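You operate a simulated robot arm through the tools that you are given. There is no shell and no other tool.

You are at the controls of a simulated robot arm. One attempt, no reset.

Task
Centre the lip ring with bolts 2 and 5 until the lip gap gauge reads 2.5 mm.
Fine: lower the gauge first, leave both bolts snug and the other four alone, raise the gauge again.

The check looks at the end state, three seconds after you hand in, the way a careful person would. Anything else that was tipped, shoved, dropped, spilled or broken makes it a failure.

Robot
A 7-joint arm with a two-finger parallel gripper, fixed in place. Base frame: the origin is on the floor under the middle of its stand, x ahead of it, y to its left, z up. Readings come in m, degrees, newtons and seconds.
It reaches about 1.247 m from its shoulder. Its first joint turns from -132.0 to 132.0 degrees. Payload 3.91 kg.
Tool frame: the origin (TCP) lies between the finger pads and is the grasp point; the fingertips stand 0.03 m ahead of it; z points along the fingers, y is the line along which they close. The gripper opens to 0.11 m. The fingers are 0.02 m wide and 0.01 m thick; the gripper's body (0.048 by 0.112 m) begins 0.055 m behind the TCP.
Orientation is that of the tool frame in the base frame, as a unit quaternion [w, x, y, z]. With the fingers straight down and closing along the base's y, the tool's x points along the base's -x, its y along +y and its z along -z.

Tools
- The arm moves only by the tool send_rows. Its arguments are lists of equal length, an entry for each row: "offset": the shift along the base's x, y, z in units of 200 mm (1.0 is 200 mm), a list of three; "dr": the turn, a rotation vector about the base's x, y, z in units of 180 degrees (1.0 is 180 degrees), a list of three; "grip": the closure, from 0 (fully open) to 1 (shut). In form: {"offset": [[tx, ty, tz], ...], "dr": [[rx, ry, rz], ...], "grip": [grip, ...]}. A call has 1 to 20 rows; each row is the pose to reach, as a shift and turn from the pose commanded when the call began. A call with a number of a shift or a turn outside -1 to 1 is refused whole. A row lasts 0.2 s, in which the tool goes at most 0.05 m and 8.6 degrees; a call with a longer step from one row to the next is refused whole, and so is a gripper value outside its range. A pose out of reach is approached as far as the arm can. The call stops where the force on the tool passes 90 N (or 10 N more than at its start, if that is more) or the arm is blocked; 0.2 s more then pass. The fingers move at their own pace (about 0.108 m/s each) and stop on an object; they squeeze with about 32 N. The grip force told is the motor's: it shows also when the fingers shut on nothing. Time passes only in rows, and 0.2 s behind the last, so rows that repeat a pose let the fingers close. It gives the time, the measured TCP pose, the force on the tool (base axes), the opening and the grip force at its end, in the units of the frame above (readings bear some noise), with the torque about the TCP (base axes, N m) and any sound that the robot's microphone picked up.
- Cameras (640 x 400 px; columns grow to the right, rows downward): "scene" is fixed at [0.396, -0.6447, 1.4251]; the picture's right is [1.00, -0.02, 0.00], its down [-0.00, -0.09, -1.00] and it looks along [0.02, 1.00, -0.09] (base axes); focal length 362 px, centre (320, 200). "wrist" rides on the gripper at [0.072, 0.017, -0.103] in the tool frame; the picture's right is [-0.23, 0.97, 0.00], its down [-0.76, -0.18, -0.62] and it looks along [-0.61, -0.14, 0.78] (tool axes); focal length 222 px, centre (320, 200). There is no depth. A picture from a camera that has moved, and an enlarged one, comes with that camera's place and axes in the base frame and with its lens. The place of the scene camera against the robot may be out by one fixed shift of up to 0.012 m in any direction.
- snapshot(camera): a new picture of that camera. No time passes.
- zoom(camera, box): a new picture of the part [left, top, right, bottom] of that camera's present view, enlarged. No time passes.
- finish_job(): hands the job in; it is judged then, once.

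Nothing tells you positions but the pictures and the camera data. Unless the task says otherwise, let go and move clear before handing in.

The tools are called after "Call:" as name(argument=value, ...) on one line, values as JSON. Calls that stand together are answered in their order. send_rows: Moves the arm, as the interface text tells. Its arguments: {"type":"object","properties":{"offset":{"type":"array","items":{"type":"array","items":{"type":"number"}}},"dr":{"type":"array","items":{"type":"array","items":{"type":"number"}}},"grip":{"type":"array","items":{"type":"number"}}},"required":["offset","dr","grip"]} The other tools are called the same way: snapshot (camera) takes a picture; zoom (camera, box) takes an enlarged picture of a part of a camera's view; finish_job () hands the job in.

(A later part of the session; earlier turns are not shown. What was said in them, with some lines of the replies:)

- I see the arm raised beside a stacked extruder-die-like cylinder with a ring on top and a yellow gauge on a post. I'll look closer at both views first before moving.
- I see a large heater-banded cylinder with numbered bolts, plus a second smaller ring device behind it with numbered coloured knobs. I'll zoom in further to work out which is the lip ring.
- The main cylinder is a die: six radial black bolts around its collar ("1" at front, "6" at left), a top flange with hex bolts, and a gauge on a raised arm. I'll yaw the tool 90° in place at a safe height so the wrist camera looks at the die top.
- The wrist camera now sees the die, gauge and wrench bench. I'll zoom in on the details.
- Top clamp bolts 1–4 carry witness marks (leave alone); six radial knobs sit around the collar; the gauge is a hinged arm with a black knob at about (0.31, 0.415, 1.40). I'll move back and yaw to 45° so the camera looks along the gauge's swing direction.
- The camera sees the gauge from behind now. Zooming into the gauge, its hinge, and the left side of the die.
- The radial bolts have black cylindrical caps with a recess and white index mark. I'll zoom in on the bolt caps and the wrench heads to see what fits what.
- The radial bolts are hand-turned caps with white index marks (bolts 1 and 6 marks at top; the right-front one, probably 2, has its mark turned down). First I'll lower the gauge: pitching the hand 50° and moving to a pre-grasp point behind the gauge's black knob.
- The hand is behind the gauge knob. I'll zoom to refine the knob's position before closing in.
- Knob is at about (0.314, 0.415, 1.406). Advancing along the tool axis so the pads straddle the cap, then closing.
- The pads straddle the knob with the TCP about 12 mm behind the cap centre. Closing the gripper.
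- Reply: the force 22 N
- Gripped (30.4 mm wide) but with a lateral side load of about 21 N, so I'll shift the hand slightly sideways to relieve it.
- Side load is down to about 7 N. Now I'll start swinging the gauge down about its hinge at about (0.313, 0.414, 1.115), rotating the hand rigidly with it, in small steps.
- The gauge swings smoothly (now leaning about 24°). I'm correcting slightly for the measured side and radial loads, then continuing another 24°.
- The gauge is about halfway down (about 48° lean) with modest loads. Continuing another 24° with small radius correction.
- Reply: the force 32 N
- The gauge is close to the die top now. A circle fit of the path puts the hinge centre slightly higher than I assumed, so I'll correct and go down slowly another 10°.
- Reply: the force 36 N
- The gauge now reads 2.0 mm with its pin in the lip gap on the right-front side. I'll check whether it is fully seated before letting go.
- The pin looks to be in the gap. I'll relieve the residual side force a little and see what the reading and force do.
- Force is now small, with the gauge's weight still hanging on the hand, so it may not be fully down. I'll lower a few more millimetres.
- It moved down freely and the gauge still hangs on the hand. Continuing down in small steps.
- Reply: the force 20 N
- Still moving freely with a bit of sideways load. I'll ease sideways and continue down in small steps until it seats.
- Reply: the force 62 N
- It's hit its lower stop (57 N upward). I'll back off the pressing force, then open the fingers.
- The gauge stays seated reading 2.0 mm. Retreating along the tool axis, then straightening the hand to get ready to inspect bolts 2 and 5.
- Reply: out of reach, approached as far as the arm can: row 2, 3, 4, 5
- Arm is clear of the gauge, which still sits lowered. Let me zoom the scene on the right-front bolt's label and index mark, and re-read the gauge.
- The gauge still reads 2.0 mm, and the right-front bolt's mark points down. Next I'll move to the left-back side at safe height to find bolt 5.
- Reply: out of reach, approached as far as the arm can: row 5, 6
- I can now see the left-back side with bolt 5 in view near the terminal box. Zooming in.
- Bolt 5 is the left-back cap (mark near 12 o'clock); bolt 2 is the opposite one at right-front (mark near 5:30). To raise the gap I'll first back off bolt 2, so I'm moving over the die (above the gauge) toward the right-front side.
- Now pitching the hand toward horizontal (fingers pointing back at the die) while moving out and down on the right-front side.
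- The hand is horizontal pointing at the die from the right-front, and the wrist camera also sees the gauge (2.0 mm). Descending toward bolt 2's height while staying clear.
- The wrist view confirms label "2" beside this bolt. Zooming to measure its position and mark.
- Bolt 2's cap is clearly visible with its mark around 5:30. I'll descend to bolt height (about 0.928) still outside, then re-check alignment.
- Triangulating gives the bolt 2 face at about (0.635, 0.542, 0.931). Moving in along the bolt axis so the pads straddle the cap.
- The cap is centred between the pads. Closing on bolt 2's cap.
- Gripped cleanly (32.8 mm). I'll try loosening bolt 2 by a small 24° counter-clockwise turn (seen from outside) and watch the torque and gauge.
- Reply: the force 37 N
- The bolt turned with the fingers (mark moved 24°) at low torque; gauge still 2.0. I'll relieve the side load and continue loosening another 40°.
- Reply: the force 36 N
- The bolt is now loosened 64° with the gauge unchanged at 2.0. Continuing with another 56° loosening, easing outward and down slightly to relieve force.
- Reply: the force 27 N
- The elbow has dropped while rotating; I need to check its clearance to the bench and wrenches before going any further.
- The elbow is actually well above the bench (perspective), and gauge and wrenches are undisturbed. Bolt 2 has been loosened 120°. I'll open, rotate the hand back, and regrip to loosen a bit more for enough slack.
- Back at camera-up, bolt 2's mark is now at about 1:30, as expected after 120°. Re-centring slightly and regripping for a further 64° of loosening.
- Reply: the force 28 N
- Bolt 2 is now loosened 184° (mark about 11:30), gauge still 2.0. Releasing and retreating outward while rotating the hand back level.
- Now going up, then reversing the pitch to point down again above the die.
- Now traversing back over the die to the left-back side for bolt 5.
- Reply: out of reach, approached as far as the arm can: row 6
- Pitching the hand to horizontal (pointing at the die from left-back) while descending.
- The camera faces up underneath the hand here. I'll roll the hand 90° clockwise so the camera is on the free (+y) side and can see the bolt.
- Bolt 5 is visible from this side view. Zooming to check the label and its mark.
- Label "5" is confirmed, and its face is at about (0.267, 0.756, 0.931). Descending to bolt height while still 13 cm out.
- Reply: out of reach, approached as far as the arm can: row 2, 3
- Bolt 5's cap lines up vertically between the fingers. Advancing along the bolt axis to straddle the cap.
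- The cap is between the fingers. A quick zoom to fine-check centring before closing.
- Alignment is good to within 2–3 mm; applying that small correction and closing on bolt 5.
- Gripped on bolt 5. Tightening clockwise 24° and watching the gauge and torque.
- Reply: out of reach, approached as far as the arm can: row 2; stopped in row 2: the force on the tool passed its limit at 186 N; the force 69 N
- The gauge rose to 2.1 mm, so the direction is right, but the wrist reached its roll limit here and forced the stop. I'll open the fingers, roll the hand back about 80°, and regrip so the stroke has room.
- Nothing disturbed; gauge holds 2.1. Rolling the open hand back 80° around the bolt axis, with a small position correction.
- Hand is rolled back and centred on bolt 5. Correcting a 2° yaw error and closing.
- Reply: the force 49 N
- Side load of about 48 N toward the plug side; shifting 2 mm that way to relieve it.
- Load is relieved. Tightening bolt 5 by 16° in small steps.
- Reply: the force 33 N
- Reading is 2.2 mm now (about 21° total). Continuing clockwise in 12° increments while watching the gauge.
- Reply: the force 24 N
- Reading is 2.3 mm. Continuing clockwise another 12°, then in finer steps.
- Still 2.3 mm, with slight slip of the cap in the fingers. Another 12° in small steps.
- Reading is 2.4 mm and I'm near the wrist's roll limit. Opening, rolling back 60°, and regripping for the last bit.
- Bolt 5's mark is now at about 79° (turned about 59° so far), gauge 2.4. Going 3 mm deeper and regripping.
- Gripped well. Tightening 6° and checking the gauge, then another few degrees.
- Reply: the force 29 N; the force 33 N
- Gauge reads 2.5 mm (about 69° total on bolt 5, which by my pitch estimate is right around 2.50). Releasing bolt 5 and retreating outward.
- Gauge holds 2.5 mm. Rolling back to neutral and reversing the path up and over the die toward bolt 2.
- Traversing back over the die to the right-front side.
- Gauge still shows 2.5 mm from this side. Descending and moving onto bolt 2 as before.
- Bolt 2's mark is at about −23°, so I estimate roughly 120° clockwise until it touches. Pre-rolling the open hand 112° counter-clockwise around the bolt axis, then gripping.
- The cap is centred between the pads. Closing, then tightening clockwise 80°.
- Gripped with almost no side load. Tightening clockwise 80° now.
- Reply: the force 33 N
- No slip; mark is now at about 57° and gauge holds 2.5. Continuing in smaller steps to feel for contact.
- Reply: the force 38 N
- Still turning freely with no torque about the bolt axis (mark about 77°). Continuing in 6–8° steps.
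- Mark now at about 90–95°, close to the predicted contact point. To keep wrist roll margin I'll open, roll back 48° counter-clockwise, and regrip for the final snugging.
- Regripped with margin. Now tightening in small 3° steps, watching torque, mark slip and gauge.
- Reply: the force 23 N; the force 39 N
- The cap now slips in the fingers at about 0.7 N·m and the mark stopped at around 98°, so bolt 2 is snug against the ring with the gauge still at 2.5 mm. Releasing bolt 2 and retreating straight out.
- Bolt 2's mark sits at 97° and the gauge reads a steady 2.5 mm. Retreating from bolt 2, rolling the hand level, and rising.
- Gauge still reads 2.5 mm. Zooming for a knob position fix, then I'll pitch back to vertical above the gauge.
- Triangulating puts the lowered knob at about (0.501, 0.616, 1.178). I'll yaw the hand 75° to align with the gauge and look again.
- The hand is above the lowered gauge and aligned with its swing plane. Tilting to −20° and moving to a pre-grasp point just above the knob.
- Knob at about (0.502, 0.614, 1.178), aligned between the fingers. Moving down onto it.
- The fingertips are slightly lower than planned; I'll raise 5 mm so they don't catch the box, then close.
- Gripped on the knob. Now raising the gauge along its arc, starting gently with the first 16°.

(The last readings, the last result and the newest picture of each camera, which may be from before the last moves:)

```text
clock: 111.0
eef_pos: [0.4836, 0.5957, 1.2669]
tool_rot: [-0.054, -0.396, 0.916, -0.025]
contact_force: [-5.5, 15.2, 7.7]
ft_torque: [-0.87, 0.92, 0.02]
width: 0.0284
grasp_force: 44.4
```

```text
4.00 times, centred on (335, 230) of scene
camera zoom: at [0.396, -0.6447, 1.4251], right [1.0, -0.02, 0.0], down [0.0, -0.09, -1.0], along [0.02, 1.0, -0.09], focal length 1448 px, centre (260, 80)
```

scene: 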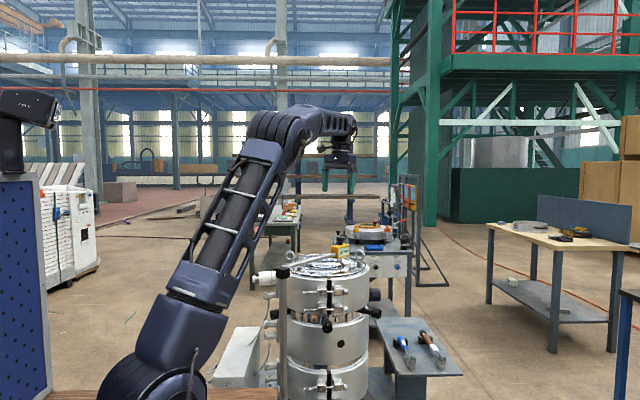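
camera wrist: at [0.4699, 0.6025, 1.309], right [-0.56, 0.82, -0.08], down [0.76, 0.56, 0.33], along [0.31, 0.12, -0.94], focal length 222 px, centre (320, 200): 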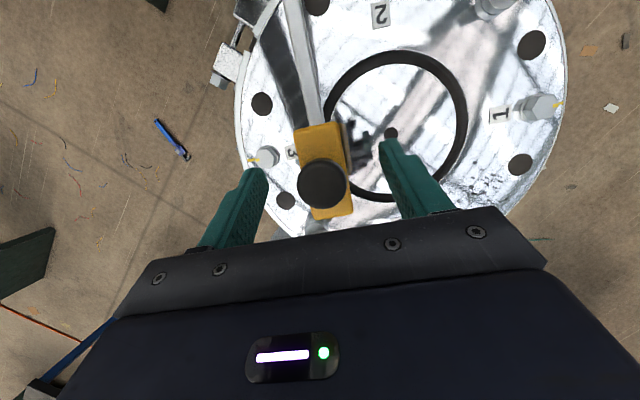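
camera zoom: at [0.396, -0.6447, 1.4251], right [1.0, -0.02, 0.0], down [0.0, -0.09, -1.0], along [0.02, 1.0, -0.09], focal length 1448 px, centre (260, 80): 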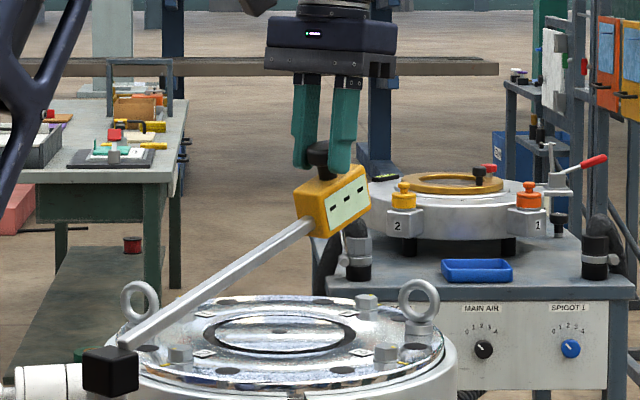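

The gauge is rising well. Continuing the arc another 28°.

Call:
send_rows(offset=[[-0.036, -0.0315, 0.0875], [-0.0745, -0.072, 0.1695], [-0.1168, -0.1168, 0.2475], [-0.1627, -0.1656, 0.321], [-0.2121, -0.218, 0.39], [-0.2646, -0.2737, 0.454], [-0.3201, -0.3327, 0.5125]], dr=[[0.0132, -0.0124, 0], [0.0264, -0.0249, 0], [0.0396, -0.0373, 0], [0.0528, -0.0497, 0], [0.066, -0.0622, 0], [0.0792, -0.0746, 0], [0.0924, -0.087, 0]], grip=[1, 1, 1, 1, 1, 1, 1])

Call:
zoom(camera="scene", box=[240, 130, 400, 290])

```text
clock: 112.6
eef_pos: [0.4233, 0.5291, 1.37]
tool_rot: [0.128, -0.392, 0.909, 0.053]
contact_force: [-4.3, -23.2, -22.7]
ft_torque: [-1.04, 0.81, -0.06]
width: 0.0282
grasp_force: 44.9
```

```text
2.50 times, centred on (320, 210) of scene
camera zoom: at [0.396, -0.6447, 1.4251], right [1.0, -0.02, 0.0], down [0.0, -0.09, -1.0], along [0.02, 1.0, -0.09], focal length 905 px, centre (320, 175)
```

zoom: 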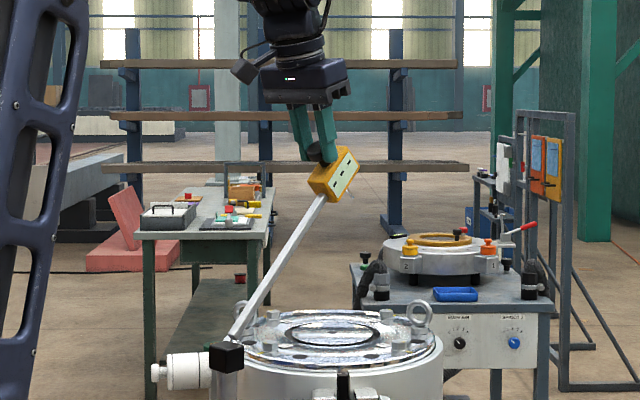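

About halfway up with modest load. Continuing another 20°, trimming the radius slightly.

Call:
send_rows(offset=[[-0.0593, -0.0689, 0.044], [-0.12, -0.1333, 0.0905], [-0.1828, -0.1999, 0.131], [-0.2473, -0.2684, 0.165], [-0.3131, -0.3382, 0.1925]], dr=[[0.0132, -0.0124, 0], [0.0264, -0.0249, 0], [0.0396, -0.0373, 0], [0.0528, -0.0497, 0], [0.066, -0.0622, 0]], grip=[1, 1, 1, 1, 1])

Call:
zoom(camera="scene", box=[220, 120, 380, 280])

```text
clock: 113.8
eef_pos: [0.3591, 0.4617, 1.41]
tool_rot: [0.255, -0.381, 0.882, 0.11]
contact_force: [-2.1, 9.1, 25.1]
ft_torque: [-0.46, 0.65, 0.04]
width: 0.0283
grasp_force: 44.9
```

```text
2.50 times, centred on (300, 200) of scene
camera zoom: at [0.396, -0.6447, 1.4251], right [1.0, -0.02, 0.0], down [0.0, -0.09, -1.0], along [0.02, 1.0, -0.09], focal length 905 px, centre (370, 200)
```

zoom: 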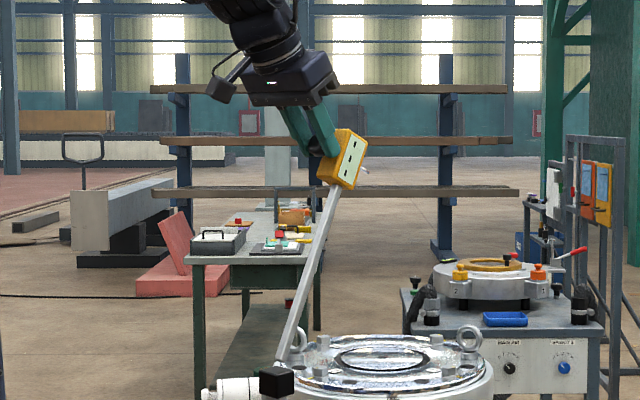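

Nearly up. Another 12° toward the original raised position.

Call:
send_rows(offset=[[-0.0692, -0.0698, 0.0275], [-0.1371, -0.1419, 0.0415], [-0.2054, -0.2144, 0.048]], dr=[[0.0132, -0.0124, 0], [0.0264, -0.0249, 0], [0.0396, -0.0373, 0]], grip=[1, 1, 1])

Call:
zoom(camera="scene", box=[255, 155, 335, 295])

Call:
zoom(camera="scene", box=[240, 150, 400, 250])

```text
clock: 114.6
eef_pos: [0.3177, 0.4194, 1.4178]
tool_rot: [0.329, -0.37, 0.857, 0.14]
contact_force: [-19.5, 12.4, -5.1]
ft_torque: [-0.91, 1.16, 0.33]
width: 0.0281
grasp_force: 44.4
```

```text
2.86 times, centred on (295, 225) of scene
camera zoom: at [0.396, -0.6447, 1.4251], right [1.0, -0.02, 0.0], down [0.0, -0.09, -1.0], along [0.02, 1.0, -0.09], focal length 1034 px, centre (391, 129)
```

zoom: 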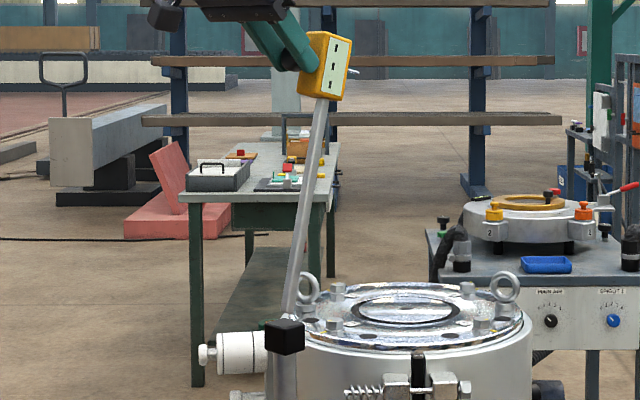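

```text
4.00 times, centred on (320, 200) of scene
camera zoom: at [0.396, -0.6447, 1.4251], right [1.0, -0.02, 0.0], down [0.0, -0.09, -1.0], along [0.02, 1.0, -0.09], focal length 1448 px, centre (320, 200)
```

zoom: 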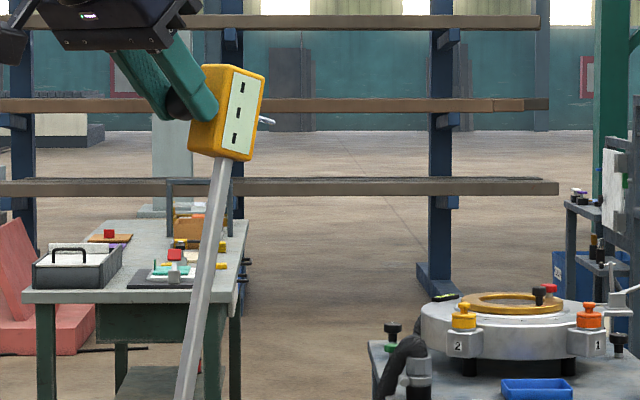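

About 4° short of the original raised pose (comparing images). Moving the last few degrees.

Call:
send_rows(offset=[[-0.02, -0.016, 0], [-0.0385, -0.0325, 0], [-0.055, -0.048, 0], [-0.0695, -0.0625, 0]], dr=[[0.0033, -0.0031, 0], [0.0066, -0.0062, 0], [0.0094, -0.0088, 0], [0.0121, -0.0114, 0]], grip=[1, 1, 1, 1])

Call:
zoom(camera="scene", box=[255, 155, 335, 295])

Call:
zoom(camera="scene", box=[240, 150, 400, 250])

```text
clock: 115.6
eef_pos: [0.3067, 0.4065, 1.4184]
tool_rot: [0.352, -0.366, 0.848, 0.15]
contact_force: [-10.6, 12.9, -15.7]
ft_torque: [0.29, -0.18, 0.17]
width: 0.0281
grasp_force: 45.0
```

```text
2.86 times, centred on (295, 225) of scene
camera zoom: at [0.396, -0.6447, 1.4251], right [1.0, -0.02, 0.0], down [0.0, -0.09, -1.0], along [0.02, 1.0, -0.09], focal length 1034 px, centre (391, 129)
```

zoom: 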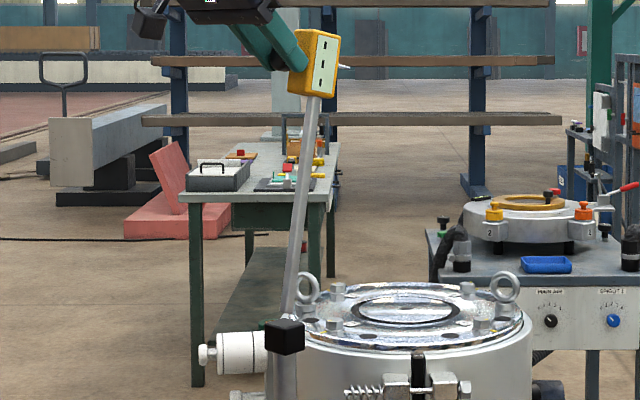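

```text
4.00 times, centred on (320, 200) of scene
camera zoom: at [0.396, -0.6447, 1.4251], right [1.0, -0.02, 0.0], down [0.0, -0.09, -1.0], along [0.02, 1.0, -0.09], focal length 1448 px, centre (320, 200)
```

zoom: 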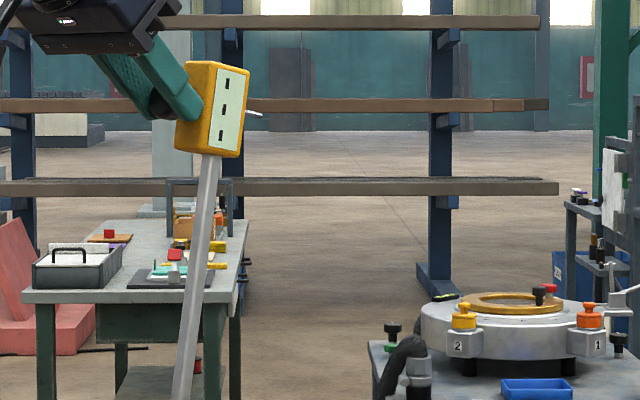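

About 1° short still (5 px). Nudging the last bit to the stop.

Call:
send_rows(offset=[[-0.01, -0.008, 0.001], [-0.019, -0.016, 0.001], [-0.024, -0.02, 0.001]], dr=[[0.0017, -0.0016, 0], [0.0033, -0.0031, 0], [0.004, -0.0038, 0]], grip=[1, 1, 1])

Call:
zoom(camera="scene", box=[240, 150, 400, 250])

```text
clock: 116.4
eef_pos: [0.303, 0.4042, 1.4169]
tool_rot: [0.358, -0.364, 0.846, 0.154]
contact_force: [8.6, 17.7, -15.8]
ft_torque: [-0.4, 0.63, -0.05]
width: 0.028
grasp_force: 45.0
```

```text
4.00 times, centred on (320, 200) of scene
camera zoom: at [0.396, -0.6447, 1.4251], right [1.0, -0.02, 0.0], down [0.0, -0.09, -1.0], along [0.02, 1.0, -0.09], focal length 1448 px, centre (320, 200)
```

zoom: 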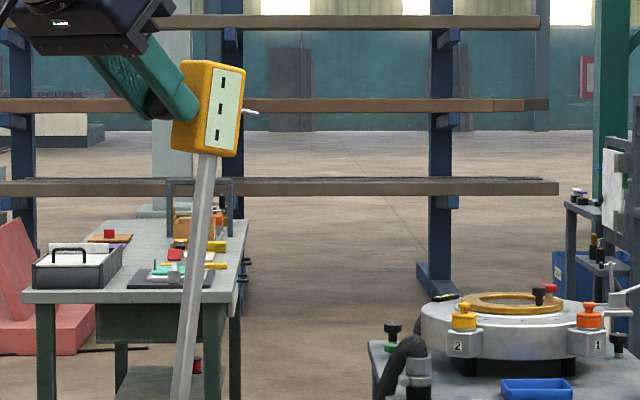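

The gauge now matches its original raised pose and is pressing lightly on its stop. Opening the fingers and checking that it stays.

Call:
send_rows(offset=[[0, 0, 0], [0, 0, 0], [0, 0, 0], [0, 0, 0]], dr=[[0, 0, 0], [0, 0, 0], [0, 0, 0], [0, 0, 0]], grip=[0.7, 0.5, 0.3, 0.3])

Call:
zoom(camera="scene", box=[240, 150, 400, 250])

Call:
snapshot(camera="wrist")

```text
clock: 117.4
eef_pos: [0.302, 0.4033, 1.4174]
tool_rot: [0.36, -0.364, 0.845, 0.153]
contact_force: [0.1, 0.3, 0.6]
ft_torque: [0.03, -0.02, 0.0]
width: 0.0772
grasp_force: 0.0
```

```text
4.00 times, centred on (320, 200) of scene
camera zoom: at [0.396, -0.6447, 1.4251], right [1.0, -0.02, 0.0], down [0.0, -0.09, -1.0], along [0.02, 1.0, -0.09], focal length 1448 px, centre (320, 200)
```

zoom: 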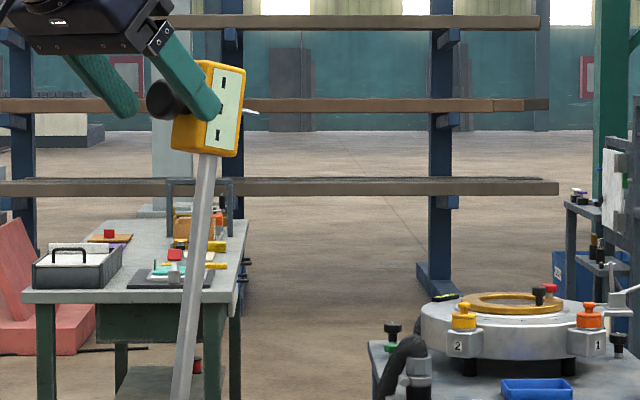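

```text
taken
camera wrist: at [0.2046, 0.3235, 1.4382], right [-0.6, 0.78, 0.16], down [0.18, -0.06, 0.98], along [0.78, 0.62, -0.11], focal length 222 px, centre (320, 200)
```

wrist: 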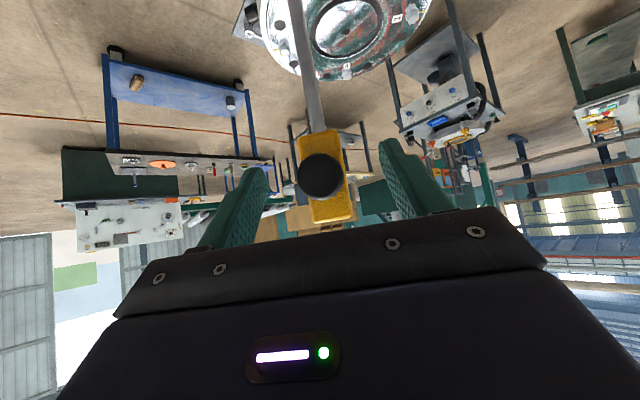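

The gauge stays up on its own. Retreating along the tool axis and then up to a clear position.

Call:
send_rows(offset=[[-0.075, -0.078, 0.104], [-0.15, -0.156, 0.208], [-0.225, -0.234, 0.312], [-0.3, -0.3125, 0.416], [-0.3, -0.36, 0.55], [-0.3, -0.4, 0.7], [-0.3, -0.4, 0.85]], dr=[[0, 0, 0], [0, 0, 0], [0, 0, 0], [0, 0, 0], [-0.025, 0.0236, 0], [-0.05, 0.0472, 0], [-0.075, 0.0708, 0]], grip=[0.3, 0.2, 0, 0, 0, 0, 0])

Call:
snapshot(camera="scene")

Call:
snapshot(camera="wrist")

```text
clock: 119.0
eef_pos: [0.2433, 0.3269, 1.5866]
tool_rot: [0.219, -0.386, 0.891, 0.094]
contact_force: [-0.3, -0.2, 0.3]
ft_torque: [0.04, -0.02, 0.0]
width: 0.1098
grasp_force: 0.0
```

```text
taken
```

scene: 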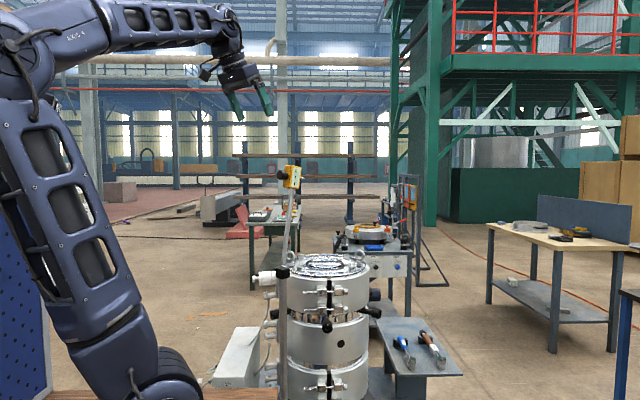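

```text
taken
camera wrist: at [0.1542, 0.2554, 1.6455], right [-0.57, 0.81, 0.1], down [0.39, 0.16, 0.91], along [0.72, 0.56, -0.41], focal length 222 px, centre (320, 200)
```

wrist: 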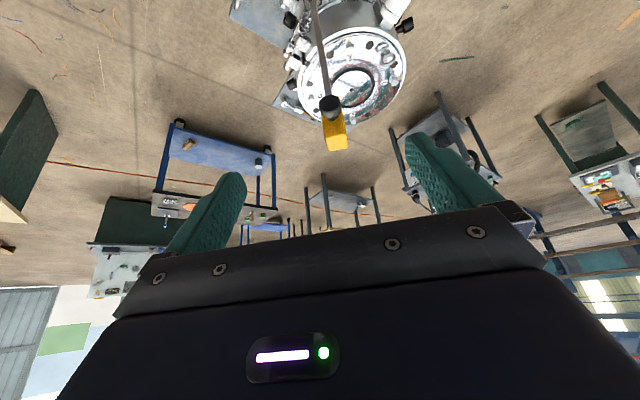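

The gauge stands raised and the arm is clear. Final check of the other bolts, wrenches and cables before handing in.

Call:
zoom(camera="scene", box=[240, 240, 480, 400])

Call:
zoom(camera="scene", box=[270, 290, 390, 365])

Call:
zoom(camera="scene", box=[240, 150, 400, 250])

Call:
zoom(camera="scene", box=[280, 245, 376, 305])

```text
2.50 times, centred on (360, 320) of scene
camera zoom: at [0.396, -0.6447, 1.4251], right [1.0, -0.02, 0.0], down [0.0, -0.09, -1.0], along [0.02, 1.0, -0.09], focal length 905 px, centre (220, -100)
```

zoom: 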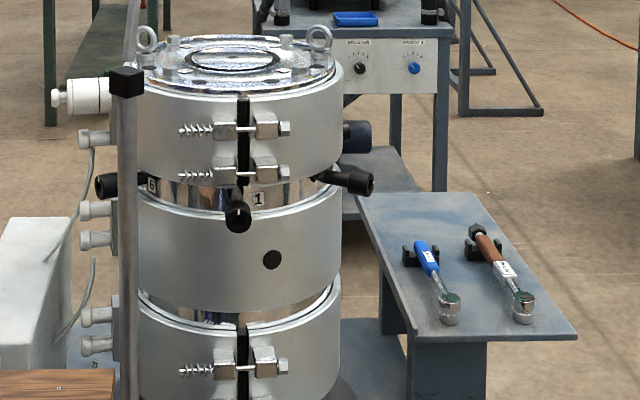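

```text
5.33 times, centred on (330, 328) of scene
camera zoom: at [0.396, -0.6447, 1.4251], right [1.0, -0.02, 0.0], down [0.0, -0.09, -1.0], along [0.02, 1.0, -0.09], focal length 1930 px, centre (267, -480)
```

zoom: 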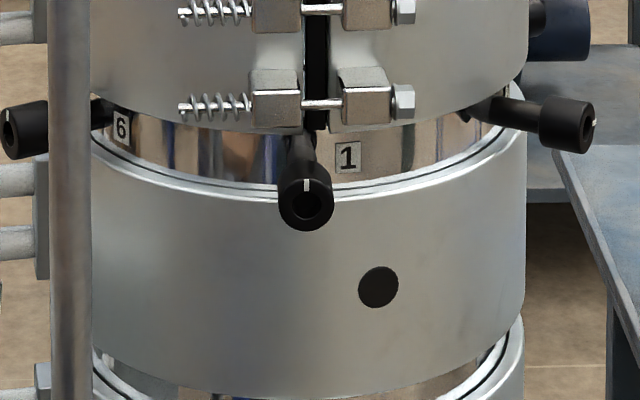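

```text
4.00 times, centred on (320, 200) of scene
camera zoom: at [0.396, -0.6447, 1.4251], right [1.0, -0.02, 0.0], down [0.0, -0.09, -1.0], along [0.02, 1.0, -0.09], focal length 1448 px, centre (320, 200)
```

zoom: 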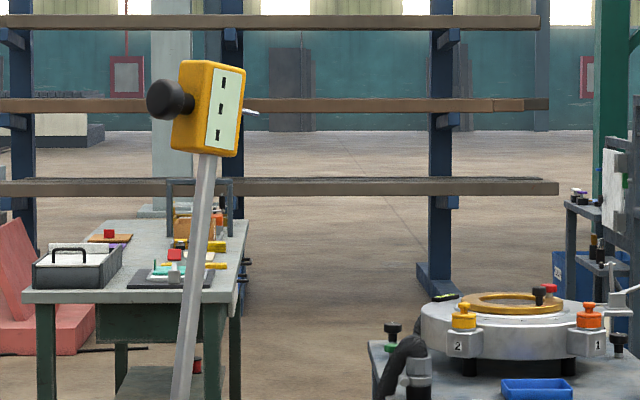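

```text
6.67 times, centred on (328, 275) of scene
camera zoom: at [0.396, -0.6447, 1.4251], right [1.0, -0.02, 0.0], down [0.0, -0.09, -1.0], along [0.02, 1.0, -0.09], focal length 2412 px, centre (267, -300)
```

zoom: 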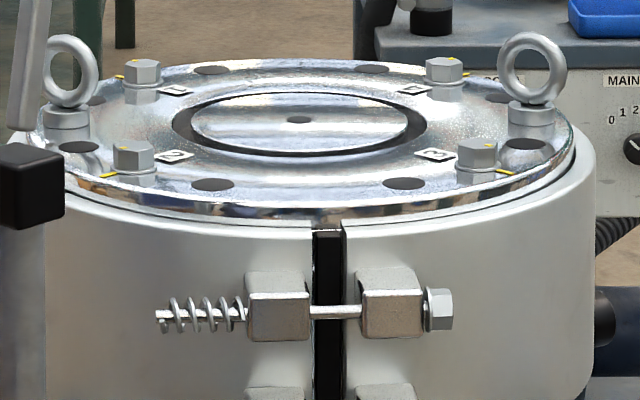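

Everything looks right. The gauge is back up in its original pose after last reading 2.5 mm. Bolt 2 was tightened until it slipped in the fingers, clamping the ring against bolt 5. Bolts 1 and 6, the top bolts, the wrenches and the cables look as they did at the start, and I never gripped bolts 3 or 4. The arm is clear, so I'm handing in.

Call:
finish_job()

```text
The job is handed in.
```

I centred the lip ring and handed the job in; the gauge read 2.5 mm, up from 2.0 mm at the start.

- **Gauge:** I lowered it onto its stop before touching any bolt and raised it again at the end. It stands on its own in its original position.
- **Bolts 2 and 5:** I backed bolt 2 off and turned bolt 5 in about 69° until the gauge read 2.5 mm. I then tightened bolt 2 until it slipped in the fingers at roughly 0.7 N·m. The reading stayed at 2.5 mm before and after letting go of it.
- **How snug:** That slip is the most torque the gripper can apply. I took bolt 5 as snug because bolt 2 presses the ring against it; I did not check bolt 5 separately after tightening bolt 2.
- **Other four bolts:** I did not grip 1, 3, 4 or 6. The marks on 1 and 6 still sit where they began; I did not look at 3 and 4 again at the end.
- **Force spike:** On bolt 5 the wrist hit its turning limit and the force briefly reached 186 N before the arm stopped. I saw no damage, and the gauge did not jump.

In the last pictures the wrenches, cables and top clamp bolts looked undisturbed, and the arm was clear.
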